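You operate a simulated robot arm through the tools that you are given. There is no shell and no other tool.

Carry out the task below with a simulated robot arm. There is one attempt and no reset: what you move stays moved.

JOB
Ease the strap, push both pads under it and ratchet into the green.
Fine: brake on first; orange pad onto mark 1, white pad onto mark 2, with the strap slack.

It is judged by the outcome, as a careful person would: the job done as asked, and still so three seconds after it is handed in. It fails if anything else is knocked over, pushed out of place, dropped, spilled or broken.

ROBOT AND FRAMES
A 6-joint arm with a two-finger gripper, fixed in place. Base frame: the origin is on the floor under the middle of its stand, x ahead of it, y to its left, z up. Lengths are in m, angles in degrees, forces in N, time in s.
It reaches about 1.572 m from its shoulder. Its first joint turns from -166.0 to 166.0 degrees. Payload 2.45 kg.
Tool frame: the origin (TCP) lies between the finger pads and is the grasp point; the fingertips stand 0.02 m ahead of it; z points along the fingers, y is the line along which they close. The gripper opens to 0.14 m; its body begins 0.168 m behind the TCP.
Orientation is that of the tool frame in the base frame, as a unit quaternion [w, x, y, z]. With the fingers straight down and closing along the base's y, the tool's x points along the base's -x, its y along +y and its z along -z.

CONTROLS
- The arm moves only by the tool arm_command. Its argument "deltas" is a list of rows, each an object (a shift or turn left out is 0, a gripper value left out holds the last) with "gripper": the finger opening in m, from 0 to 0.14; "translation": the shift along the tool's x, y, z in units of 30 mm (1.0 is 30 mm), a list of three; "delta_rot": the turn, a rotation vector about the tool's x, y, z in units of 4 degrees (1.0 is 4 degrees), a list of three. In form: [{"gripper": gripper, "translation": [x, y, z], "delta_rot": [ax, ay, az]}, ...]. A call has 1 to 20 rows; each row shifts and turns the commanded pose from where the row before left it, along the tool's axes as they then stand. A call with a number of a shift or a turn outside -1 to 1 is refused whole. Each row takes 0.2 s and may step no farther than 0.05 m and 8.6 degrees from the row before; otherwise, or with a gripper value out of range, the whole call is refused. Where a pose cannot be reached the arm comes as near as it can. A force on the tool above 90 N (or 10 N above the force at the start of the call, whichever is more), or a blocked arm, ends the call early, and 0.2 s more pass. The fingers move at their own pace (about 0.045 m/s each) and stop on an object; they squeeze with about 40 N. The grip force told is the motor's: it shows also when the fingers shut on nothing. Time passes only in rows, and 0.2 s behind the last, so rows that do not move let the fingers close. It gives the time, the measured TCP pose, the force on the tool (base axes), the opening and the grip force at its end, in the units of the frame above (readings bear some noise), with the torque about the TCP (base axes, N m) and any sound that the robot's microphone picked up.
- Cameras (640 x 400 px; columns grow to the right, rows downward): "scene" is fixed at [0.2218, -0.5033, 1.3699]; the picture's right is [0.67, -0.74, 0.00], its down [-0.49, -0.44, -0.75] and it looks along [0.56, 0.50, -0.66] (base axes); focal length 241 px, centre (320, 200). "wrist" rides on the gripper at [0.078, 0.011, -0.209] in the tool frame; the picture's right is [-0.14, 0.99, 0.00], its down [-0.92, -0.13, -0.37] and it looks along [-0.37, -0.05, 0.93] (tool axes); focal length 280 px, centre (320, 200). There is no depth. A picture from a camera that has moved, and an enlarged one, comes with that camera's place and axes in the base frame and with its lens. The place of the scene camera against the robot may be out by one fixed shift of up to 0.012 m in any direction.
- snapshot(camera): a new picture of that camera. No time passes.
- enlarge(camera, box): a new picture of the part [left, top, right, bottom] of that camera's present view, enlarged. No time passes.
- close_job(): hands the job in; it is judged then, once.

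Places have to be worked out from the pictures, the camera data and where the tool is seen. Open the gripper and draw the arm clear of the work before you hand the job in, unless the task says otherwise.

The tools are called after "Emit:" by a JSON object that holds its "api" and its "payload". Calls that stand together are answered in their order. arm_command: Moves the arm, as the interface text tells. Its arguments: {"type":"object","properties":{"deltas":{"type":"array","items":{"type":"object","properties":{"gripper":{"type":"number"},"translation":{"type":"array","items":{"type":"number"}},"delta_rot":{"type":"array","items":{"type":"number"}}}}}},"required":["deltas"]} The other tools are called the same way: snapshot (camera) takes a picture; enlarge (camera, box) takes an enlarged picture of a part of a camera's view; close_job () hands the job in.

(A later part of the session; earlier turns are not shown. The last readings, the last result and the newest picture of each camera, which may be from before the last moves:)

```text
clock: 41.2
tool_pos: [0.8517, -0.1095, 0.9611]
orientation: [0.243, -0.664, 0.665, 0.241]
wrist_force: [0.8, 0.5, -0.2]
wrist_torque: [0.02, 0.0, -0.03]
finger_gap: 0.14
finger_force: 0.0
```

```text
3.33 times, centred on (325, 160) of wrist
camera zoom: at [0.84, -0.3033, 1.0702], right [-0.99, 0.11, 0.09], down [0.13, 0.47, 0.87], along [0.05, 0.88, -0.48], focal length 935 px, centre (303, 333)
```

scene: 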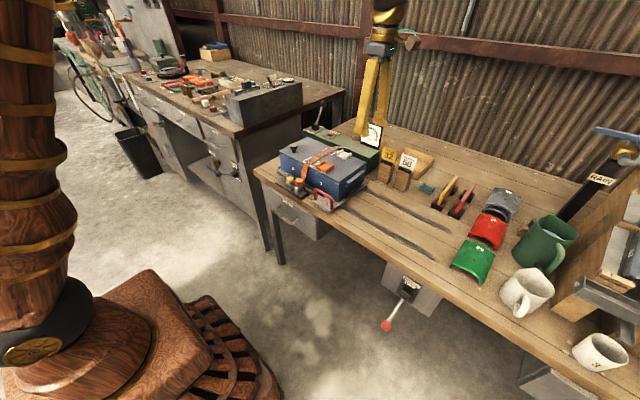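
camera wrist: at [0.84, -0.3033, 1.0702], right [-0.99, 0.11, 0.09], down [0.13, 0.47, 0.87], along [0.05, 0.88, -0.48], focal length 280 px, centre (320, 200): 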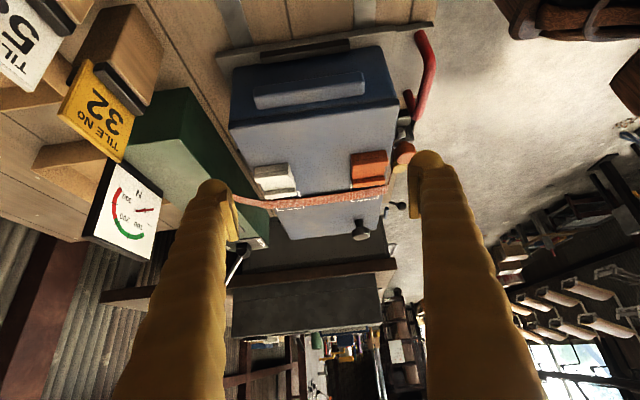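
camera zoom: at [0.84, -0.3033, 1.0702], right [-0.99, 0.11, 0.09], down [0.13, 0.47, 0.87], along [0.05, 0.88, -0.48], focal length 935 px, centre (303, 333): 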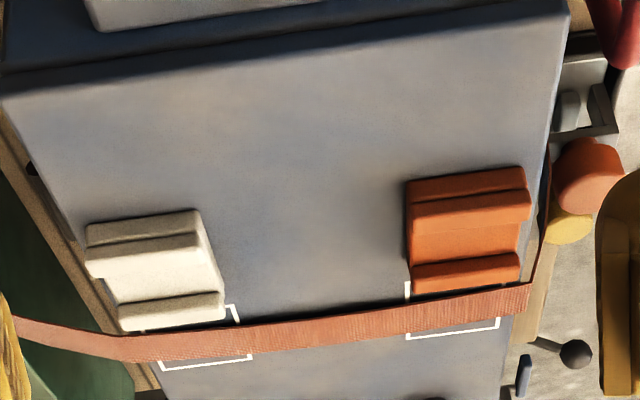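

Lid height triangulates to z≈0.872; front mark centre ≈(0.795, 0.060), rear mark ≈(0.911, 0.059), pads right beside them at y≈−0.009. I return the tool to vertical and position behind (−y of) the orange pad to look closely.

Emit:
{"api": "arm_command", "payload": {"deltas": [{"delta_rot": [0, 1, 0]}, {"delta_rot": [0, 1, 0]}, {"delta_rot": [0, 1, 0]}, {"delta_rot": [0, 1, 0]}, {"delta_rot": [0, 1, 0]}, {"delta_rot": [0, 1, 0]}, {"delta_rot": [0, 1, 0]}, {"delta_rot": [0, 1, 0]}, {"delta_rot": [0, 1, 0]}, {"delta_rot": [0, 1, 0]}, {"translation": [-0.5, 0.96, 0]}, {"translation": [-0.5, 0.96, 0]}, {}]}}

Emit:
{"api": "snapshot", "payload": {"camera": "wrist"}}

Emit:
{"api": "enlarge", "payload": {"camera": "wrist", "box": [200, 160, 420, 300]}}

```text
clock: 44.0
tool_pos: [0.7953, -0.0823, 0.9621]
orientation: [0.0, -0.707, 0.708, -0.001]
wrist_force: [-0.7, 0.8, -0.2]
wrist_torque: [-0.01, 0.0, -0.01]
finger_gap: 0.1399
finger_force: 0.1
```

```text
taken
camera wrist: at [0.7835, -0.1591, 1.17], right [-0.99, 0.14, 0.0], down [0.13, 0.92, 0.37], along [0.05, 0.37, -0.93], focal length 280 px, centre (320, 200)
```

wrist: 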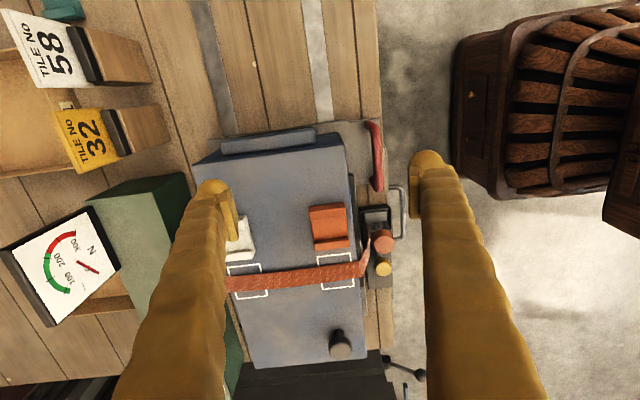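

```text
2.86 times, centred on (310, 230) of wrist
camera zoom: at [0.7835, -0.1591, 1.17], right [-0.99, 0.14, 0.0], down [0.13, 0.92, 0.37], along [0.05, 0.37, -0.93], focal length 801 px, centre (349, 114)
```

zoom: 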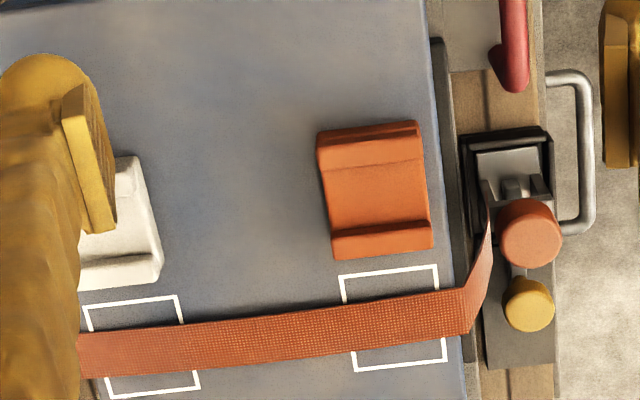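

The view is clear: orange pad sits squarely beside the front mark with the strap lying loosely over it. I narrow the fingers to 0.024 m (two-point push face), and descend behind the pad to just above the lid.

Emit:
{"api": "arm_command", "payload": {"deltas": [{"gripper": 0.024, "translation": [0, 0.05, 0]}, {}, {}, {}, {}, {}, {}, {"translation": [0, 0, 0.7]}, {"translation": [0, 0, 0.7]}, {"translation": [0, 0, 0.4]}, {"translation": [0, 0, 0.3]}, {}]}}

Emit:
{"api": "snapshot", "payload": {"camera": "wrist"}}

Emit:
{"api": "enlarge", "payload": {"camera": "scene", "box": [270, 120, 382, 190]}}

```text
clock: 46.6
tool_pos: [0.7911, -0.0815, 0.9007]
orientation: [0.001, -0.707, 0.707, 0.0]
wrist_force: [-0.5, 0.5, -0.1]
wrist_torque: [0.0, -0.02, -0.02]
finger_gap: 0.0241
finger_force: 0.1
```

```text
taken
camera wrist: at [0.7796, -0.1592, 1.1086], right [-0.99, 0.14, 0.0], down [0.13, 0.92, 0.37], along [0.05, 0.37, -0.93], focal length 280 px, centre (320, 200)
```

wrist: 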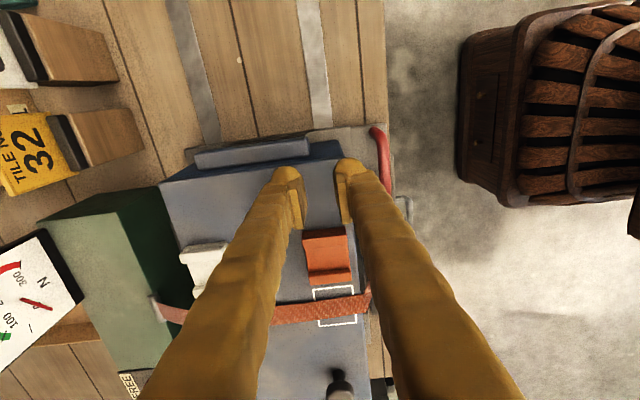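

```text
5.71 times, centred on (326, 155) of scene
camera zoom: at [0.2218, -0.5033, 1.3699], right [0.67, -0.74, 0.0], down [-0.49, -0.44, -0.75], along [0.56, 0.5, -0.66], focal length 1377 px, centre (286, 457)
```

zoom: 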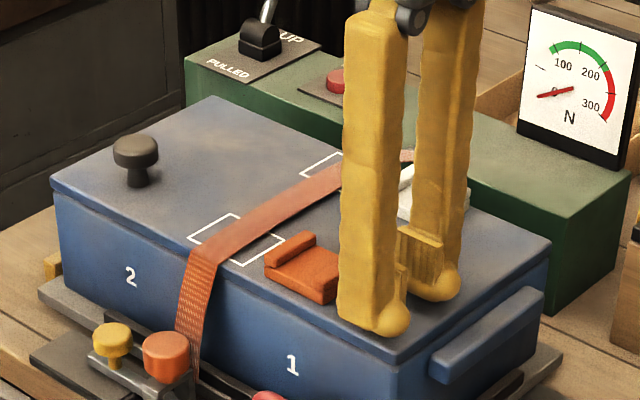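

The finger bodies are wider than the pad at this gap, so I close fully for a flat central push face, shift x by +2 mm, lower to tip height ≈3 mm over the lid, and advance to near contact.

Emit:
{"api": "arm_command", "payload": {"deltas": [{"gripper": 0.0, "translation": [0, -0.07, 0]}, {}, {}, {"translation": [0, 0, 0.1]}, {"translation": [0, 0, 0.08]}, {"translation": [-0.3, 0, 0]}, {"translation": [-0.3, 0, 0]}, {"translation": [-0.2, 0, 0]}, {}]}}

Emit:
{"api": "enlarge", "payload": {"camera": "wrist", "box": [230, 150, 430, 350]}}

Emit:
{"api": "enlarge", "payload": {"camera": "scene", "box": [270, 120, 382, 190]}}

```text
clock: 48.6
tool_pos: [0.7935, -0.0574, 0.8962]
orientation: [0.0, -0.707, 0.707, -0.001]
wrist_force: [0.0, -0.7, 0.6]
wrist_torque: [0.03, 0.03, 0.03]
finger_gap: 0.0
finger_force: 29.3
```

```text
2.00 times, centred on (330, 250) of wrist
camera zoom: at [0.7822, -0.1355, 1.1027], right [-0.99, 0.14, 0.0], down [0.13, 0.92, 0.37], along [0.05, 0.37, -0.93], focal length 561 px, centre (300, 100)
```

zoom: 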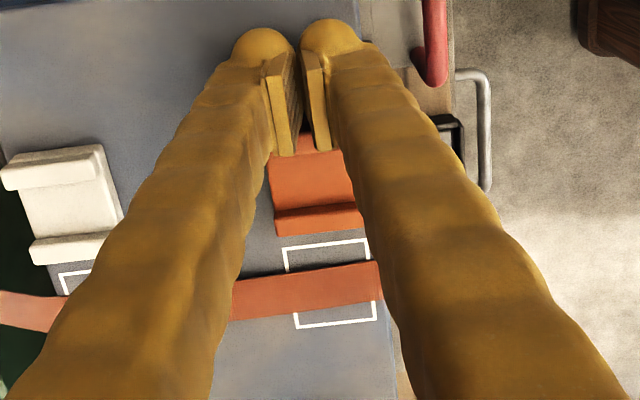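

```text
5.71 times, centred on (326, 155) of scene
camera zoom: at [0.2218, -0.5033, 1.3699], right [0.67, -0.74, 0.0], down [-0.49, -0.44, -0.75], along [0.56, 0.5, -0.66], focal length 1377 px, centre (286, 457)
```

zoom: 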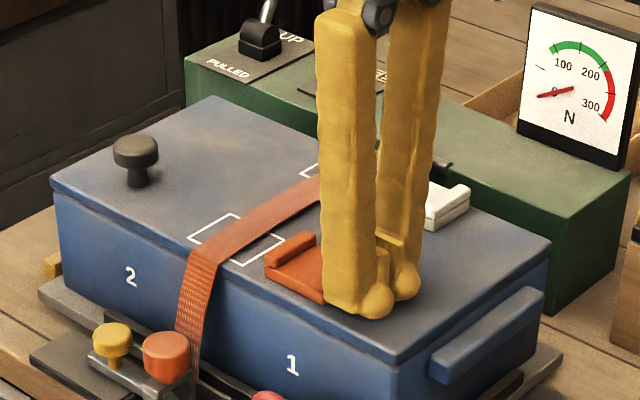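

The fingers are just behind the pad and aligned in x. I push +y gently in small steps and watch the force and pad motion.

Emit:
{"api": "arm_command", "payload": {"deltas": [{"translation": [-0.25, 0, 0]}, {"translation": [-0.25, 0, 0]}, {"translation": [-0.25, 0, 0]}, {"translation": [-0.25, 0, 0]}, {}]}}

Emit:
{"api": "enlarge", "payload": {"camera": "wrist", "box": [230, 150, 430, 350]}}

Emit:
{"api": "enlarge", "payload": {"camera": "scene", "box": [270, 120, 382, 190]}}

```text
clock: 49.8
tool_pos: [0.7949, -0.0282, 0.8945]
orientation: [0.0, -0.707, 0.707, 0.001]
wrist_force: [-0.2, -0.5, 1.0]
wrist_torque: [0.0, -0.01, 0.01]
finger_gap: 0.0061
finger_force: 29.4
```

```text
2.00 times, centred on (330, 250) of wrist
camera zoom: at [0.7825, -0.106, 1.1024], right [-0.99, 0.14, 0.0], down [0.13, 0.92, 0.37], along [0.05, 0.37, -0.93], focal length 561 px, centre (300, 100)
```

zoom: 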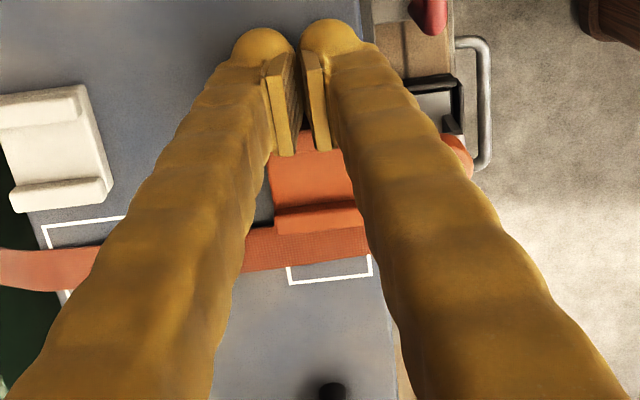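

```text
5.71 times, centred on (326, 155) of scene
camera zoom: at [0.2218, -0.5033, 1.3699], right [0.67, -0.74, 0.0], down [-0.49, -0.44, -0.75], along [0.56, 0.5, -0.66], focal length 1377 px, centre (286, 457)
```

zoom: 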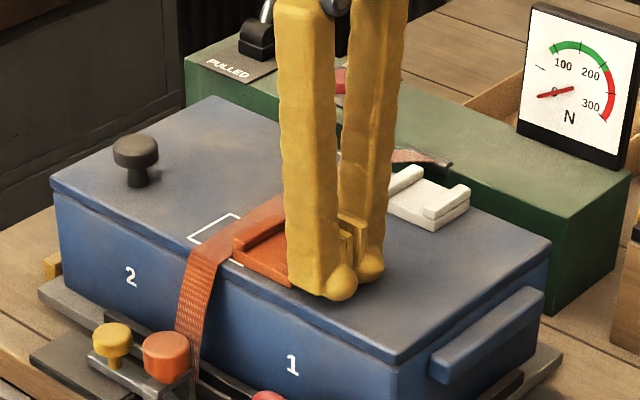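

The pad slides cleanly (pad centre ≈ TCP y + 0.045). Its leading ridge is now at the strap edge; I continue in small steps to see whether the strap rides over.

Emit:
{"api": "arm_command", "payload": {"deltas": [{"translation": [-0.15, 0, 0]}, {"translation": [-0.15, 0, 0]}, {"translation": [-0.15, 0, 0]}, {}]}}

Emit:
{"api": "enlarge", "payload": {"camera": "wrist", "box": [230, 150, 430, 350]}}

Emit:
{"api": "enlarge", "payload": {"camera": "scene", "box": [270, 120, 382, 190]}}

```text
clock: 50.8
tool_pos: [0.7938, -0.0148, 0.896]
orientation: [0.0, -0.707, 0.707, -0.001]
wrist_force: [0.6, 0.0, 0.6]
wrist_torque: [0.0, 0.01, 0.0]
finger_gap: 0.0
finger_force: 29.4
```

```text
2.00 times, centred on (330, 250) of wrist
camera zoom: at [0.782, -0.0922, 1.1027], right [-0.99, 0.14, 0.0], down [0.13, 0.92, 0.37], along [0.05, 0.37, -0.93], focal length 561 px, centre (300, 100)
```

zoom: 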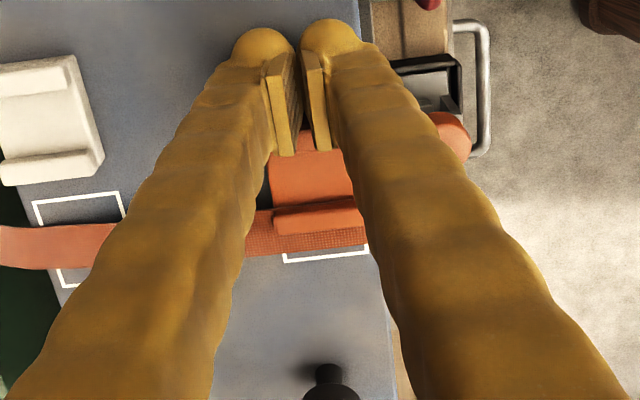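

```text
5.71 times, centred on (326, 155) of scene
camera zoom: at [0.2218, -0.5033, 1.3699], right [0.67, -0.74, 0.0], down [-0.49, -0.44, -0.75], along [0.56, 0.5, -0.66], focal length 1377 px, centre (286, 457)
```

zoom: 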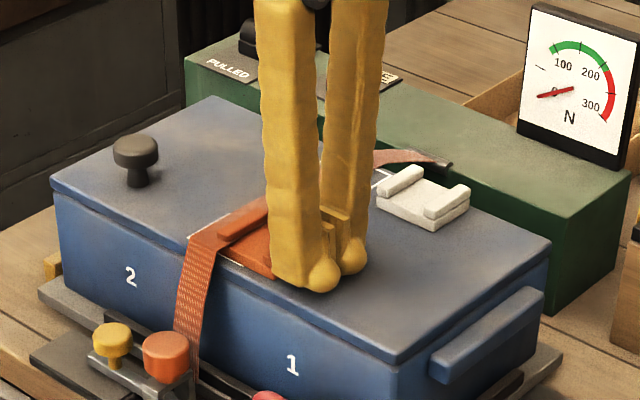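

No blocking; the strap yields as the ridge passes. I continue pushing toward the mark, stopping a few mm short to check alignment.

Emit:
{"api": "arm_command", "payload": {"deltas": [{"translation": [-0.15, 0, 0]}, {"translation": [-0.15, 0, 0]}, {"translation": [-0.15, 0, 0]}, {"translation": [-0.15, 0, 0]}, {"translation": [-0.15, 0, 0]}, {}]}}

Emit:
{"api": "enlarge", "payload": {"camera": "wrist", "box": [230, 150, 430, 350]}}

Emit:
{"api": "enlarge", "payload": {"camera": "scene", "box": [270, 120, 382, 190]}}

```text
clock: 52.2
tool_pos: [0.7931, 0.0085, 0.8942]
orientation: [0.0, -0.707, 0.707, -0.001]
wrist_force: [0.4, 0.3, 0.9]
wrist_torque: [-0.02, 0.0, -0.03]
finger_gap: 0.0002
finger_force: 29.6
```

```text
2.00 times, centred on (330, 250) of wrist
camera zoom: at [0.7829, -0.0691, 1.1026], right [-0.99, 0.14, 0.0], down [0.13, 0.92, 0.37], along [0.05, 0.37, -0.93], focal length 561 px, centre (300, 100)
```

zoom: 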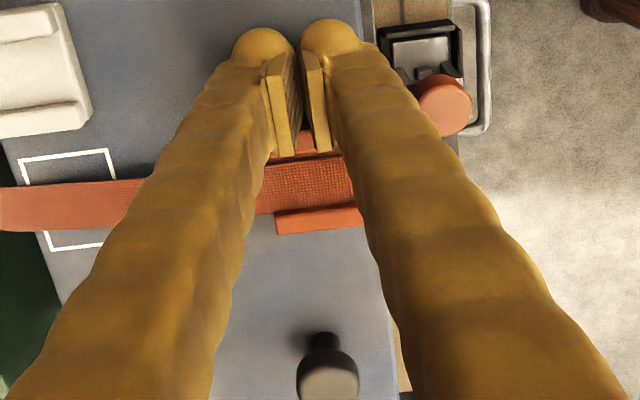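

```text
5.71 times, centred on (326, 155) of scene
camera zoom: at [0.2218, -0.5033, 1.3699], right [0.67, -0.74, 0.0], down [-0.49, -0.44, -0.75], along [0.56, 0.5, -0.66], focal length 1377 px, centre (286, 457)
```

zoom: 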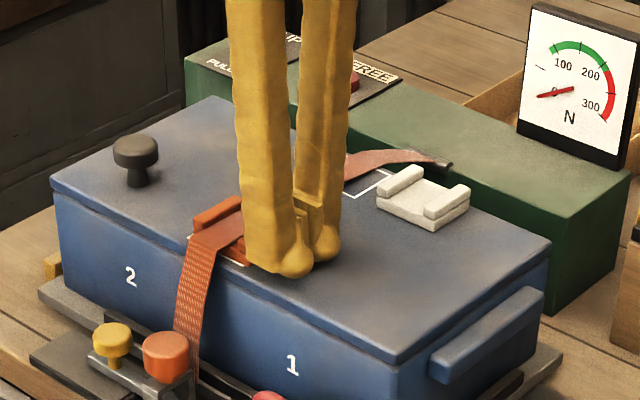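

The strap now lies in the orange pad's channel; pad needs ≈5 mm more. I push 5 mm, then back off and lift to inspect.

Emit:
{"api": "arm_command", "payload": {"deltas": [{"translation": [-0.1, 0, 0]}, {"translation": [-0.06, 0, 0]}, {}, {"translation": [0.3, 0, 0]}, {"translation": [0.5, 0, 0]}, {"translation": [0.5, 0, -0.5]}, {"translation": [0.5, 0, -1]}, {"translation": [0.5, 0, -1]}, {}]}}

Emit:
{"api": "snapshot", "payload": {"camera": "wrist"}}

Emit:
{"api": "enlarge", "payload": {"camera": "scene", "box": [280, 140, 360, 190]}}

Emit:
{"api": "enlarge", "payload": {"camera": "wrist", "box": [230, 160, 430, 320]}}

```text
clock: 54.2
tool_pos: [0.7946, -0.0578, 0.9704]
orientation: [-0.001, 0.707, -0.707, 0.0]
wrist_force: [-0.4, -0.1, -0.4]
wrist_torque: [0.0, -0.01, 0.01]
finger_gap: 0.0
finger_force: 29.3
```

```text
taken
camera wrist: at [0.7832, -0.1347, 1.1775], right [-0.99, 0.14, 0.0], down [0.13, 0.92, 0.37], along [0.05, 0.37, -0.93], focal length 280 px, centre (320, 200)
```

wrist: 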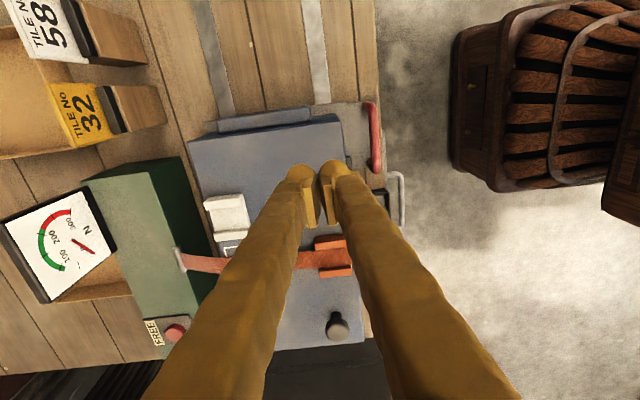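

```text
8.00 times, centred on (320, 165) of scene
camera zoom: at [0.2218, -0.5033, 1.3699], right [0.67, -0.74, 0.0], down [-0.49, -0.44, -0.75], along [0.56, 0.5, -0.66], focal length 1928 px, centre (320, 480)
```

zoom: 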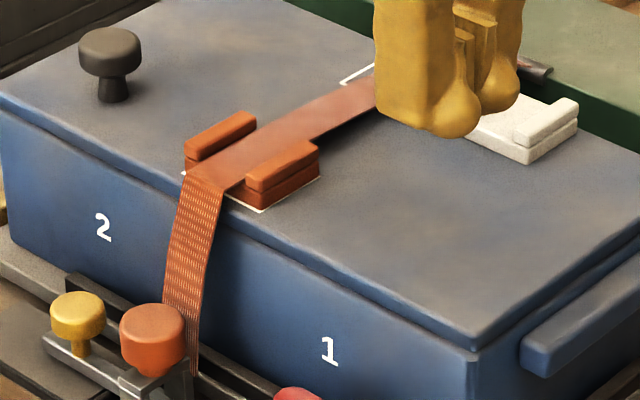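

```text
2.50 times, centred on (330, 240) of wrist
camera zoom: at [0.7832, -0.1347, 1.1775], right [-0.99, 0.14, 0.0], down [0.13, 0.92, 0.37], along [0.05, 0.37, -0.93], focal length 701 px, centre (295, 100)
```

zoom: 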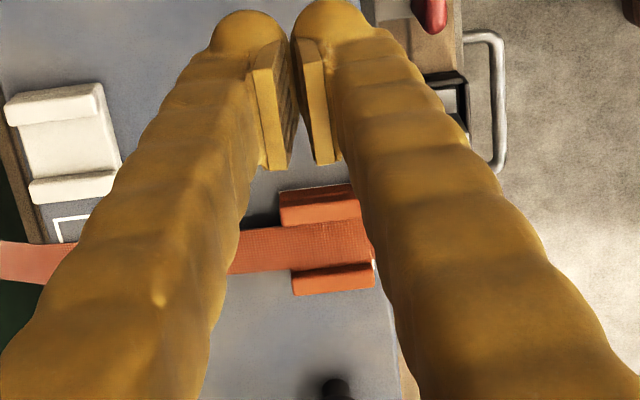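

The orange pad sits on the front mark with the strap in its channel. Now the white pad (≈0.909, −0.010): I move behind it on the −y side and descend.

Emit:
{"api": "arm_command", "payload": {"deltas": [{"translation": [0.4, -0.95, 0]}, {"translation": [0.4, -0.95, 0]}, {"translation": [0, -0.95, 0]}, {"translation": [0, -0.95, 0]}, {"translation": [0, 0, 0.7]}, {"translation": [0, 0, 0.7]}, {"translation": [0, 0, 0.6]}, {"translation": [0, 0, 0.45]}, {}]}}

Emit:
{"api": "enlarge", "payload": {"camera": "wrist", "box": [230, 150, 430, 350]}}

Emit:
{"api": "enlarge", "payload": {"camera": "scene", "box": [280, 120, 392, 190]}}

```text
clock: 56.2
tool_pos: [0.9078, -0.0798, 0.8955]
orientation: [0.0, -0.707, 0.707, 0.0]
wrist_force: [-0.1, -0.9, 0.0]
wrist_torque: [-0.04, -0.02, -0.03]
finger_gap: 0.0001
finger_force: 29.4
```

```text
2.00 times, centred on (330, 250) of wrist
camera zoom: at [0.8966, -0.1579, 1.1041], right [-0.99, 0.14, 0.0], down [0.13, 0.92, 0.37], along [0.05, 0.37, -0.93], focal length 561 px, centre (300, 100)
```

zoom: 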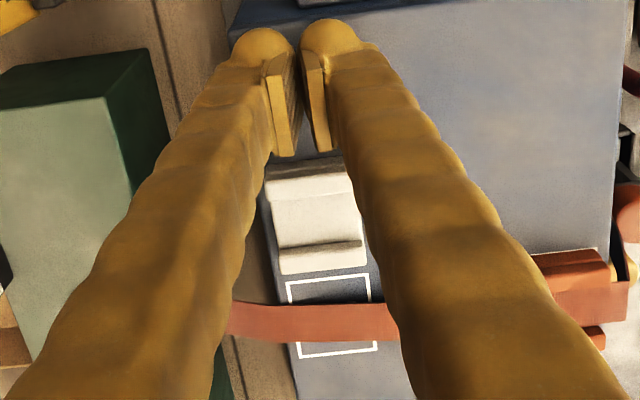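

```text
5.71 times, centred on (336, 155) of scene
camera zoom: at [0.2218, -0.5033, 1.3699], right [0.67, -0.74, 0.0], down [-0.49, -0.44, -0.75], along [0.56, 0.5, -0.66], focal length 1377 px, centre (229, 457)
```

zoom: 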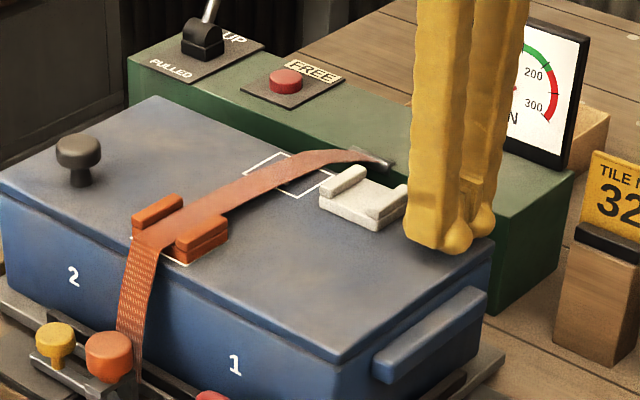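

White pad x-centre ≈0.909 matches the rear mark ≈0.909. I push +y steadily up to the strap edge, then check.

Emit:
{"api": "arm_command", "payload": {"deltas": [{"translation": [-0.25, -0.03, 0]}, {"translation": [-0.25, 0, 0]}, {"translation": [-0.25, 0, 0]}, {"translation": [-0.25, 0, 0]}, {"translation": [-0.2, 0, 0]}, {"translation": [-0.2, 0, 0]}, {"translation": [-0.2, 0, 0]}, {"translation": [-0.2, 0, 0]}, {"translation": [-0.2, 0, 0]}, {}]}}

Emit:
{"api": "enlarge", "payload": {"camera": "wrist", "box": [230, 150, 430, 350]}}

Emit:
{"api": "enlarge", "payload": {"camera": "scene", "box": [280, 120, 392, 190]}}

```text
clock: 58.4
tool_pos: [0.9089, -0.0208, 0.8964]
orientation: [0.0, 0.707, -0.707, 0.0]
wrist_force: [0.7, 0.4, 0.4]
wrist_torque: [0.01, 0.01, 0.0]
finger_gap: 0.0001
finger_force: 29.1
```

```text
2.00 times, centred on (330, 250) of wrist
camera zoom: at [0.8976, -0.098, 1.1039], right [-0.99, 0.14, 0.0], down [0.13, 0.92, 0.37], along [0.05, 0.37, -0.93], focal length 561 px, centre (300, 100)
```

zoom: 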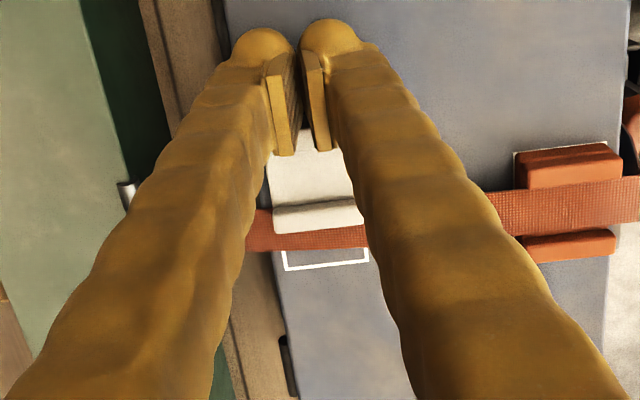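

```text
5.71 times, centred on (336, 155) of scene
camera zoom: at [0.2218, -0.5033, 1.3699], right [0.67, -0.74, 0.0], down [-0.49, -0.44, -0.75], along [0.56, 0.5, -0.66], focal length 1377 px, centre (229, 457)
```

zoom: 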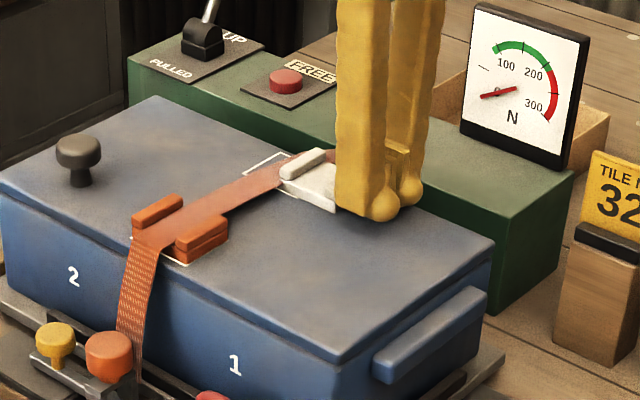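

Going well; the white pad's leading ridge is passing under the strap. I continue by ~32 mm in small steps, stopping just short.

Emit:
{"api": "arm_command", "payload": {"deltas": [{"translation": [-0.15, 0, 0]}, {"translation": [-0.15, 0, 0]}, {"translation": [-0.15, 0, 0]}, {"translation": [-0.15, 0, 0]}, {"translation": [-0.15, 0, 0]}, {"translation": [-0.15, 0, 0]}, {"translation": [-0.15, 0, 0]}, {}]}}

Emit:
{"api": "enlarge", "payload": {"camera": "wrist", "box": [230, 150, 430, 350]}}

Emit:
{"api": "enlarge", "payload": {"camera": "scene", "box": [280, 120, 392, 190]}}

```text
clock: 60.2
tool_pos: [0.9088, 0.0106, 0.8963]
orientation: [0.0, -0.707, 0.707, 0.001]
wrist_force: [-0.7, 0.1, 0.3]
wrist_torque: [0.0, -0.01, 0.0]
finger_gap: 0.0002
finger_force: 29.8
```

```text
2.00 times, centred on (330, 250) of wrist
camera zoom: at [0.8968, -0.0663, 1.1044], right [-0.99, 0.14, 0.0], down [0.13, 0.92, 0.37], along [0.05, 0.37, -0.93], focal length 561 px, centre (300, 100)
```

zoom: 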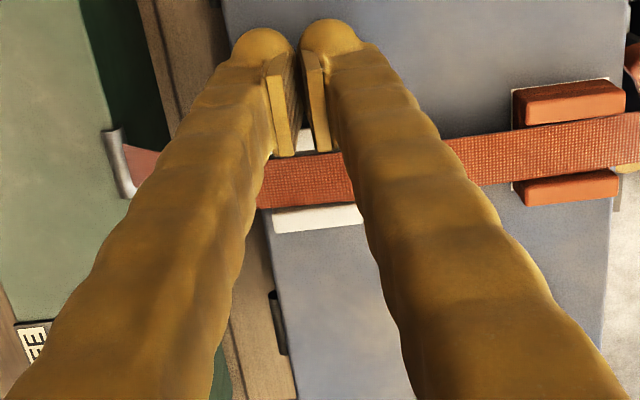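

```text
5.71 times, centred on (336, 155) of scene
camera zoom: at [0.2218, -0.5033, 1.3699], right [0.67, -0.74, 0.0], down [-0.49, -0.44, -0.75], along [0.56, 0.5, -0.66], focal length 1377 px, centre (229, 457)
```

zoom: 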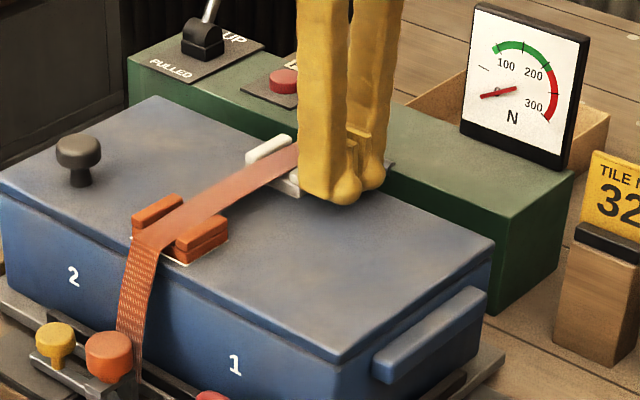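

The strap lies in the white pad's channel; ~3 mm more to go. I push that, then back off −y and rise to inspect from above.

Emit:
{"api": "arm_command", "payload": {"deltas": [{"translation": [-0.09, 0, 0]}, {}, {"translation": [0.3, 0, 0]}, {"translation": [0.5, 0, 0]}, {"translation": [0.7, 0, -0.5]}, {"translation": [0.8, 0, -1]}, {"translation": [0.8, 0, -1], "gripper": 0.14}, {"translation": [0.5, 0.5, -1]}, {"translation": [0, 0.5, -1]}, {"translation": [0, 0.5, -1]}, {}]}}

Emit:
{"api": "snapshot", "payload": {"camera": "wrist"}}

Emit:
{"api": "enlarge", "payload": {"camera": "wrist", "box": [220, 160, 420, 300]}}

Emit:
{"api": "enlarge", "payload": {"camera": "scene", "box": [280, 130, 376, 190]}}

```text
clock: 62.6
tool_pos: [0.8635, -0.0931, 1.0592]
orientation: [-0.001, -0.707, 0.707, 0.0]
wrist_force: [-0.4, 0.7, 0.1]
wrist_torque: [-0.01, -0.01, 0.02]
finger_gap: 0.1062
finger_force: 0.0
```

```text
taken
camera wrist: at [0.8519, -0.1706, 1.2679], right [-0.99, 0.14, 0.0], down [0.13, 0.92, 0.37], along [0.05, 0.37, -0.93], focal length 280 px, centre (320, 200)
```

wrist: 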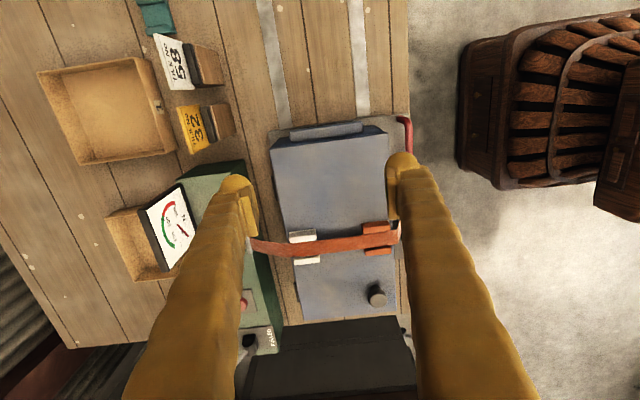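

```text
2.86 times, centred on (320, 230) of wrist
camera zoom: at [0.8519, -0.1706, 1.2679], right [-0.99, 0.14, 0.0], down [0.13, 0.92, 0.37], along [0.05, 0.37, -0.93], focal length 801 px, centre (320, 114)
```

zoom: 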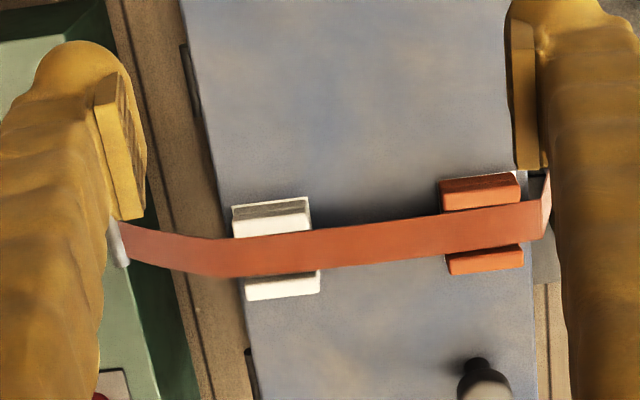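

```text
6.67 times, centred on (328, 160) of scene
camera zoom: at [0.2218, -0.5033, 1.3699], right [0.67, -0.74, 0.0], down [-0.49, -0.44, -0.75], along [0.56, 0.5, -0.66], focal length 1607 px, centre (267, 467)
```

zoom: 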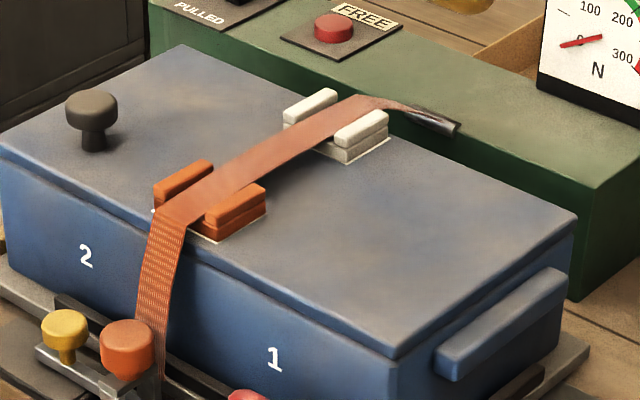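

Both pads sit on their marks with the strap running in both channels, gauge still at 0. Next the ratchet: I rotate the tool back to closing along y and travel toward the lever.

Emit:
{"api": "arm_command", "payload": {"deltas": [{"translation": [0, 0, -1], "gripper": 0.14}, {"translation": [0, 0, -1]}, {"delta_rot": [0, 0, 1]}, {"delta_rot": [0, 0, 1]}, {"delta_rot": [0, 0, 1]}, {"delta_rot": [0, 0, 1]}, {"delta_rot": [0, 0, 1]}, {"delta_rot": [0, 0, 1]}, {"delta_rot": [0, 0, 1]}, {"delta_rot": [0, 0, 1]}, {"delta_rot": [0, 0, 1]}, {"delta_rot": [0, 0, 1]}, {"delta_rot": [0, 0, 1]}, {"delta_rot": [0, 0, 1]}, {"delta_rot": [0, 0, 1]}, {"delta_rot": [0, 0, 1]}, {"delta_rot": [0, 0, 1]}, {"delta_rot": [0, 0, 1]}, {"delta_rot": [0, 0, 1]}, {"delta_rot": [0, 0, 1]}]}}

Emit:
{"api": "arm_command", "payload": {"deltas": [{"delta_rot": [0, 0, 1]}, {"delta_rot": [0, 0, 1]}, {"delta_rot": [0, 0, 1]}, {"delta_rot": [0, 0, 1]}, {"delta_rot": [0, 0, 0.5]}, {"translation": [-0.4, 1, 0]}, {"translation": [-0.4, 1, 0]}, {"translation": [-0.4, 1, 0]}, {"translation": [-0.4, 1, 0]}, {"translation": [-0.4, 1, 0]}, {"translation": [-0.4, 1, 0]}, {"translation": [-0.4, 1, 0]}, {"translation": [-0.4, 1, 0]}, {"translation": [-0.4, 1, 0]}, {"translation": [-0.4, 1, 0]}, {"translation": [-0.4, 1, 0]}, {}]}}

Emit:
{"api": "snapshot", "payload": {"camera": "wrist"}}

Emit:
{"api": "enlarge", "payload": {"camera": "wrist", "box": [200, 50, 440, 290]}}

```text
clock: 66.8
tool_pos: [0.8646, -0.0941, 1.1213]
orientation: [0.001, -0.156, 0.988, -0.001]
wrist_force: [-0.2, 0.3, 0.5]
wrist_torque: [-0.03, 0.02, -0.02]
finger_gap: 0.1402
finger_force: 0.1
```

```text
clock: 70.4
tool_pos: [0.9948, 0.2342, 1.1232]
orientation: [0.0, 0.001, 1.0, -0.001]
wrist_force: [-0.8, 0.5, 0.2]
wrist_torque: [0.01, -0.04, 0.01]
finger_gap: 0.14
finger_force: 0.1
```

```text
taken
camera wrist: at [0.9163, 0.2466, 1.331], right [0.14, 0.99, 0.0], down [0.92, -0.13, 0.37], along [0.37, -0.05, -0.93], focal length 280 px, centre (320, 200)
```

wrist: 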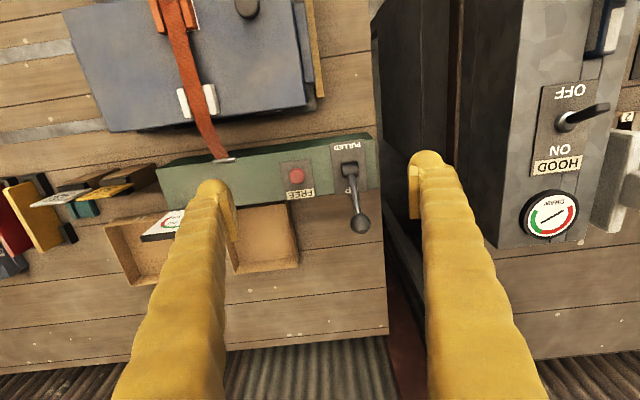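

```text
1.67 times, centred on (320, 170) of wrist
camera zoom: at [0.9163, 0.2466, 1.331], right [0.14, 0.99, 0.0], down [0.92, -0.13, 0.37], along [0.37, -0.05, -0.93], focal length 467 px, centre (320, 250)
```

zoom: 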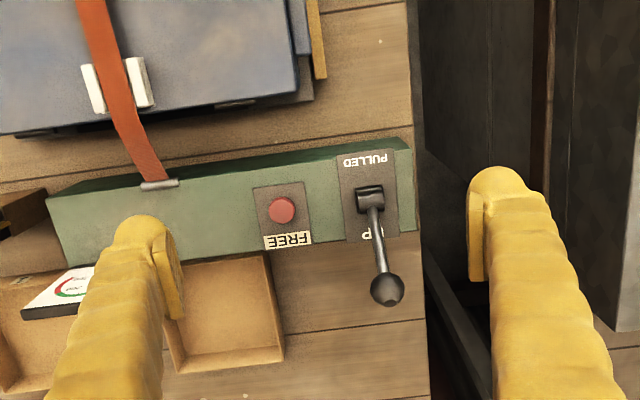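

Combining three wrist views, the lever knob is at about (1.110, 0.280, 0.958) with pivot near (1.054, 0.279, 0.855). I move above the knob with the gripper at 0.08 m, keep clear of the neighbouring machine (y>0.43), and check.

Emit:
{"api": "arm_command", "payload": {"deltas": [{"translation": [-1, 0.4, 0], "gripper": 0.08}, {"translation": [-1, 0.4, 0]}, {"translation": [-1, 0.4, 0]}, {"translation": [-0.86, 0.31, 0]}, {}, {"translation": [0, 0, 1]}, {"translation": [0, 0, 1]}, {"translation": [0, 0, 1]}, {}]}}

Emit:
{"api": "snapshot", "payload": {"camera": "wrist"}}

Emit:
{"api": "enlarge", "payload": {"camera": "scene", "box": [280, 70, 400, 145]}}

```text
clock: 72.4
tool_pos: [1.1119, 0.2814, 1.0327]
orientation: [0.0, -0.001, 1.0, 0.0]
wrist_force: [1.7, -0.3, 0.1]
wrist_torque: [-0.02, 0.0, -0.01]
finger_gap: 0.0799
finger_force: 0.0
```

```text
taken
camera wrist: at [1.0331, 0.2929, 1.2407], right [0.14, 0.99, 0.0], down [0.92, -0.13, 0.37], along [0.37, -0.05, -0.93], focal length 280 px, centre (320, 200)
```

wrist: 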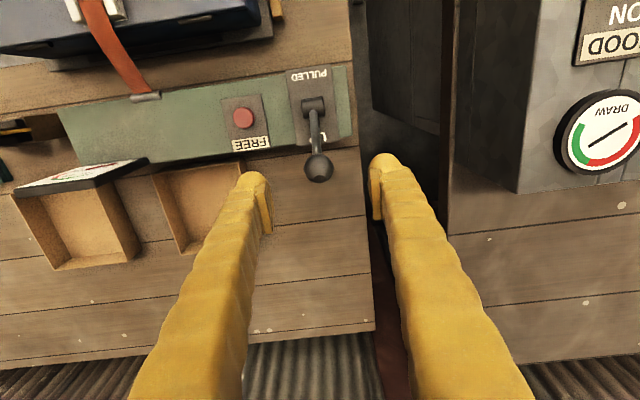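

```text
5.33 times, centred on (340, 108) of scene
camera zoom: at [0.2218, -0.5033, 1.3699], right [0.67, -0.74, 0.0], down [-0.49, -0.44, -0.75], along [0.56, 0.5, -0.66], focal length 1286 px, centre (213, 693)
```

zoom: 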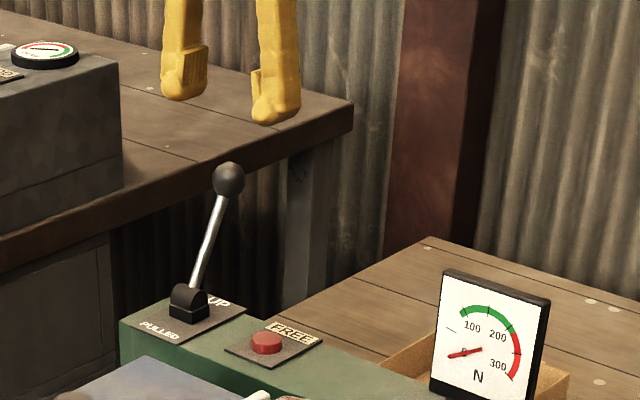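

The knob projects to (1.110, 0.281) directly below the TCP. I descend to z≈0.958 and close on it.

Emit:
{"api": "arm_command", "payload": {"deltas": [{"translation": [0.04, 0, 0.85]}, {"translation": [0, 0, 0.85]}, {"translation": [0, 0, 0.75]}, {"gripper": 0.0}, {}, {}, {}, {}]}}

Emit:
{"api": "snapshot", "payload": {"camera": "wrist"}}

Emit:
{"api": "enlarge", "payload": {"camera": "scene", "box": [280, 70, 400, 145]}}

```text
clock: 74.2
tool_pos: [1.1115, 0.2796, 0.9597]
orientation: [0.0, 0.0, 1.0, 0.0]
wrist_force: [-1.6, -14.4, 0.0]
wrist_torque: [-0.09, 0.08, 0.0]
finger_gap: 0.0292
finger_force: 42.9
```

```text
taken
camera wrist: at [1.0322, 0.2919, 1.167], right [0.14, 0.99, 0.0], down [0.92, -0.13, 0.37], along [0.37, -0.05, -0.93], focal length 280 px, centre (320, 200)
```

wrist: 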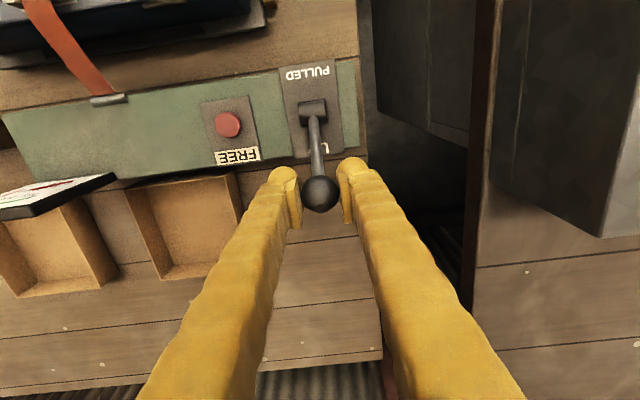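

```text
5.33 times, centred on (340, 108) of scene
camera zoom: at [0.2218, -0.5033, 1.3699], right [0.67, -0.74, 0.0], down [-0.49, -0.44, -0.75], along [0.56, 0.5, -0.66], focal length 1286 px, centre (213, 693)
```

zoom: 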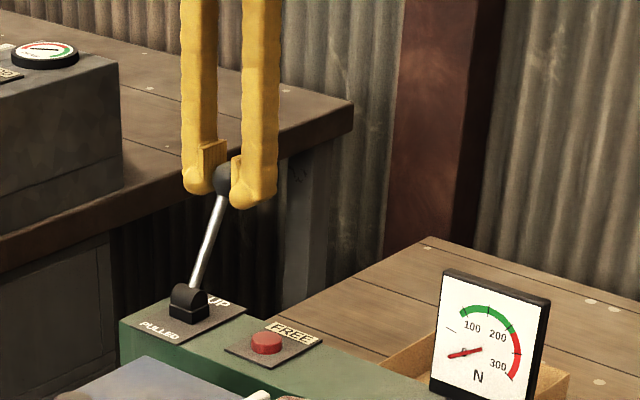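

Knob gripped (gap 0.029 m). I pull it toward PULLED along the arc, and check the gauge.

Emit:
{"api": "arm_command", "payload": {"deltas": [{"translation": [0.336, -0.03, -0.162]}, {"translation": [0.35, 0, -0.129]}, {"translation": [0.36, 0, -0.095]}, {"translation": [0.368, 0, -0.06]}, {"translation": [0.372, 0, -0.024]}, {"translation": [0.373, 0, 0.011]}, {"translation": [0.369, 0, 0.047]}, {"translation": [0.363, 0, 0.082]}, {"translation": [0.354, 0, 0.117]}, {"translation": [0.341, 0, 0.15]}, {}]}}

Emit:
{"api": "enlarge", "payload": {"camera": "scene", "box": [280, 70, 400, 145]}}

Emit:
{"api": "snapshot", "payload": {"camera": "wrist"}}

```text
clock: 76.6
tool_pos: [1.0025, 0.2804, 0.9606]
orientation: [0.001, -0.001, 1.0, 0.001]
wrist_force: [8.4, -11.6, 16.3]
wrist_torque: [-0.03, -1.4, -0.11]
finger_gap: 0.0274
finger_force: 45.0
```

```text
5.33 times, centred on (340, 108) of scene
camera zoom: at [0.2218, -0.5033, 1.3699], right [0.67, -0.74, 0.0], down [-0.49, -0.44, -0.75], along [0.56, 0.5, -0.66], focal length 1286 px, centre (213, 693)
```

zoom: 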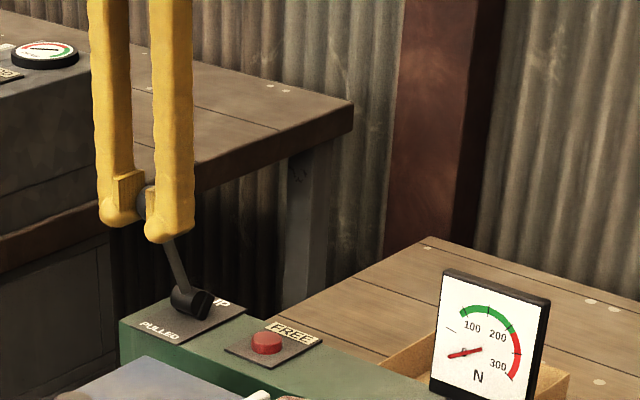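

```text
taken
camera wrist: at [0.924, 0.2916, 1.1684], right [0.14, 0.99, 0.0], down [0.92, -0.13, 0.37], along [0.37, -0.05, -0.93], focal length 280 px, centre (320, 200)
```

wrist: 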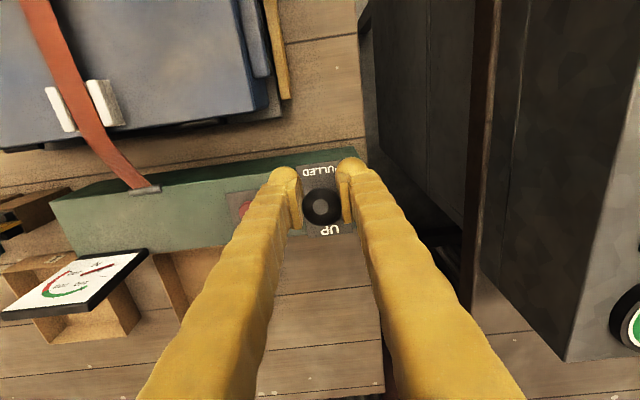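

The lever is nearly at PULLED but the gauge hasn't moved and no click yet; I pull a little farther to the stop.

Emit:
{"api": "arm_command", "payload": {"deltas": [{"translation": [0.267, 0, 0.146]}, {"translation": [0.12, 0, 0.08]}, {}]}}

Emit:
{"api": "enlarge", "payload": {"camera": "scene", "box": [280, 70, 400, 145]}}

```text
clock: 77.4
tool_pos: [0.9922, 0.2802, 0.9524]
orientation: [0.0, 0.0, 1.0, 0.0]
wrist_force: [2.7, -14.0, 17.5]
wrist_torque: [0.0, -1.04, -0.16]
finger_gap: 0.0277
finger_force: 45.1
```

```text
5.33 times, centred on (340, 108) of scene
camera zoom: at [0.2218, -0.5033, 1.3699], right [0.67, -0.74, 0.0], down [-0.49, -0.44, -0.75], along [0.56, 0.5, -0.66], focal length 1286 px, centre (213, 693)
```

zoom: 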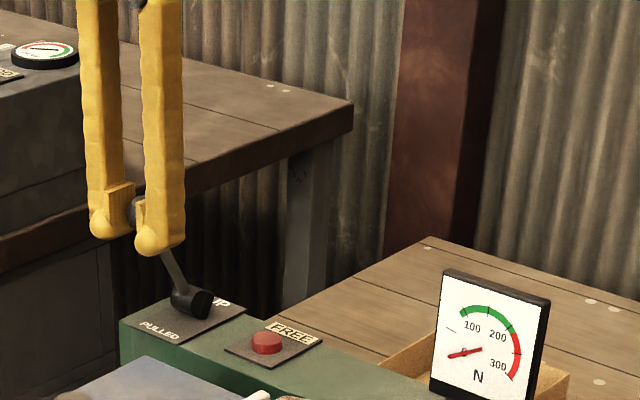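

Still free to travel with no strong resistance; I pull a few degrees more, watching force.

Emit:
{"api": "arm_command", "payload": {"deltas": [{"translation": [0.15, 0, 0.12]}, {"translation": [0.15, 0, 0.12]}, {"translation": [0.1, 0, 0.08]}, {}]}}

Emit:
{"api": "enlarge", "payload": {"camera": "scene", "box": [280, 70, 400, 145]}}

Emit:
{"api": "snapshot", "payload": {"camera": "wrist"}}

```text
clock: 78.4
tool_pos: [0.9781, 0.2803, 0.9425]
orientation: [0.0, -0.001, 1.0, -0.001]
wrist_force: [-1.0, 0.3, 0.1]
wrist_torque: [0.01, 0.02, 0.03]
finger_gap: 0.0001
finger_force: 29.4
```

```text
5.33 times, centred on (340, 108) of scene
camera zoom: at [0.2218, -0.5033, 1.3699], right [0.67, -0.74, 0.0], down [-0.49, -0.44, -0.75], along [0.56, 0.5, -0.66], focal length 1286 px, centre (213, 693)
```

zoom: 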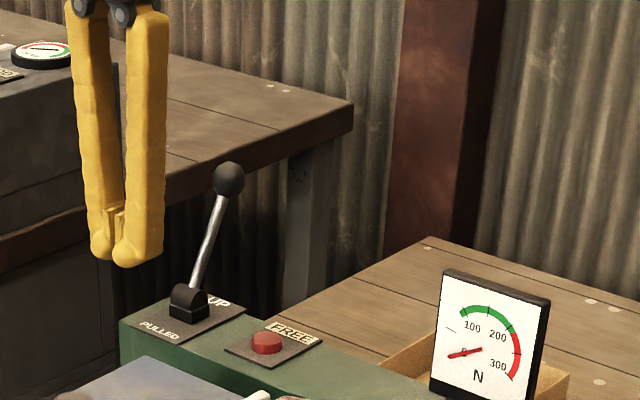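

```text
taken
camera wrist: at [0.9003, 0.2925, 1.1505], right [0.14, 0.99, 0.0], down [0.92, -0.13, 0.37], along [0.36, -0.05, -0.93], focal length 280 px, centre (320, 200)
```

wrist: 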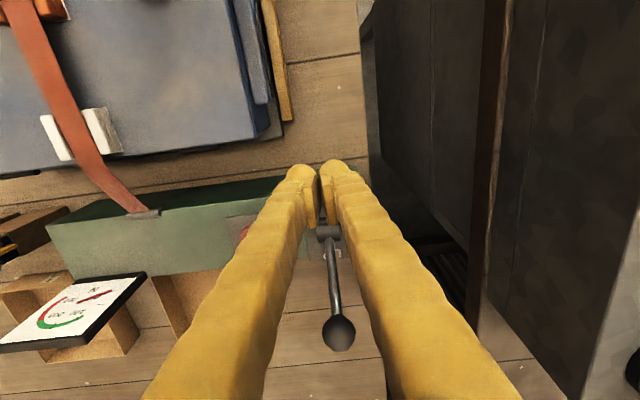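

The knob slipped out of the grip and the spring-loaded lever swung back to UP; gauge still 0. I check the strap for any slack taken up and that nothing else moved.

Emit:
{"api": "enlarge", "payload": {"camera": "scene", "box": [280, 130, 376, 190]}}

Emit:
{"api": "enlarge", "payload": {"camera": "scene", "box": [345, 110, 393, 140]}}

Emit:
{"api": "enlarge", "payload": {"camera": "scene", "box": [300, 95, 348, 135]}}

```text
6.67 times, centred on (328, 160) of scene
camera zoom: at [0.2218, -0.5033, 1.3699], right [0.67, -0.74, 0.0], down [-0.49, -0.44, -0.75], along [0.56, 0.5, -0.66], focal length 1607 px, centre (267, 467)
```

zoom: 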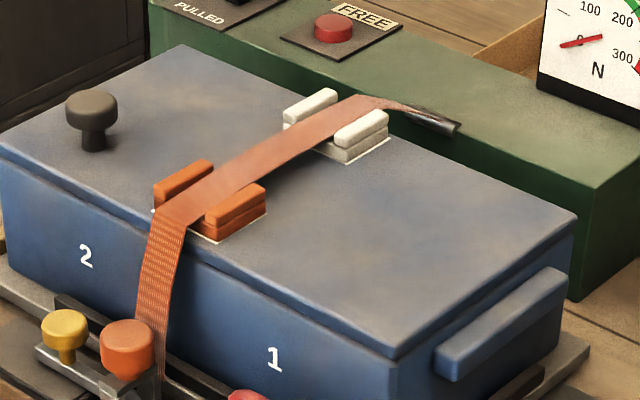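

```text
13.33 times, centred on (369, 125) of scene
camera zoom: at [0.2218, -0.5033, 1.3699], right [0.67, -0.74, 0.0], down [-0.49, -0.44, -0.75], along [0.56, 0.5, -0.66], focal length 3214 px, centre (-333, 1200)
```

zoom: 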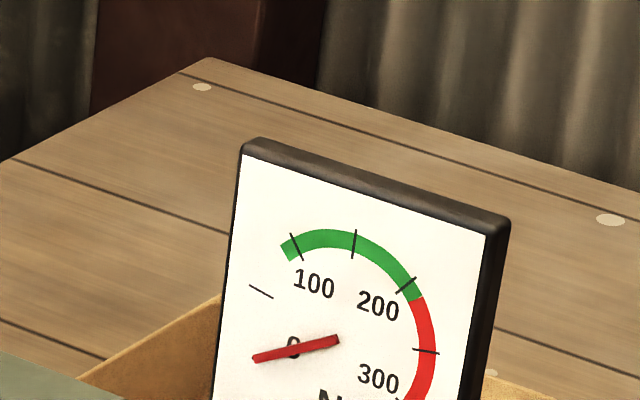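

```text
10.00 times, centred on (324, 115) of scene
camera zoom: at [0.2218, -0.5033, 1.3699], right [0.67, -0.74, 0.0], down [-0.49, -0.44, -0.75], along [0.56, 0.5, -0.66], focal length 2410 px, centre (280, 1050)
```

zoom: 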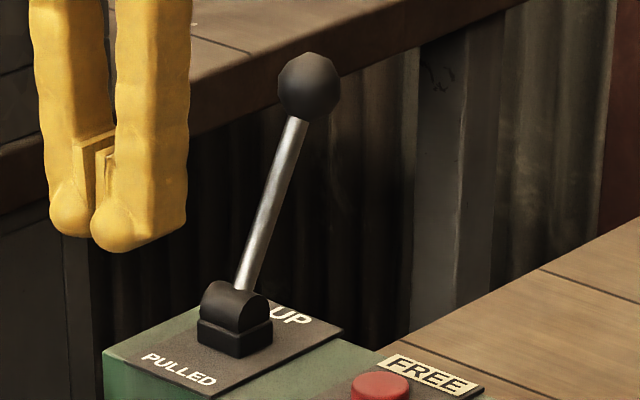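

The stroke is probably ±33° like the brake lever, so the true pivot is nearer (1.047, 0.861); my earlier path ran too low at the end. I open, raise 16 mm, and slide back to the knob to re-grip it.

Emit:
{"api": "arm_command", "payload": {"deltas": [{"gripper": 0.09, "translation": [0, 0, -0.54]}, {}, {}, {}, {"translation": [-0.74, 0, 0]}, {"translation": [-0.74, 0, 0]}, {"translation": [-0.74, 0, 0]}, {"translation": [-0.74, 0, 0]}, {"translation": [-0.74, 0, 0]}, {"translation": [-0.72, 0, 0]}, {}]}}

Emit:
{"api": "snapshot", "payload": {"camera": "wrist"}}

```text
clock: 80.8
tool_pos: [1.1094, 0.2798, 0.9623]
orientation: [0.0, 0.0, 1.0, 0.0]
wrist_force: [-0.5, -0.6, 0.8]
wrist_torque: [0.02, -0.01, -0.03]
finger_gap: 0.0898
finger_force: 0.1
```

```text
taken
camera wrist: at [1.0316, 0.2915, 1.1692], right [0.14, 0.99, 0.0], down [0.92, -0.13, 0.37], along [0.37, -0.05, -0.93], focal length 280 px, centre (320, 200)
```

wrist: 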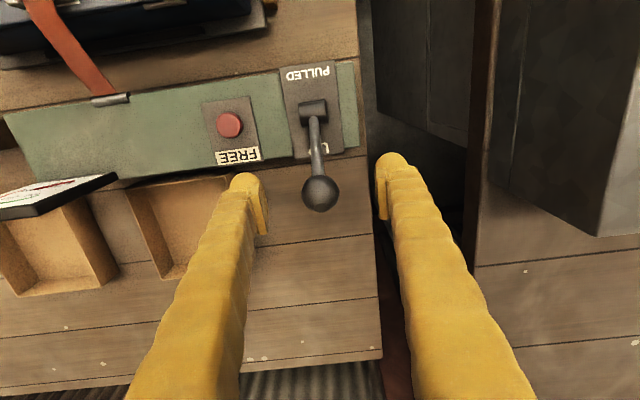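

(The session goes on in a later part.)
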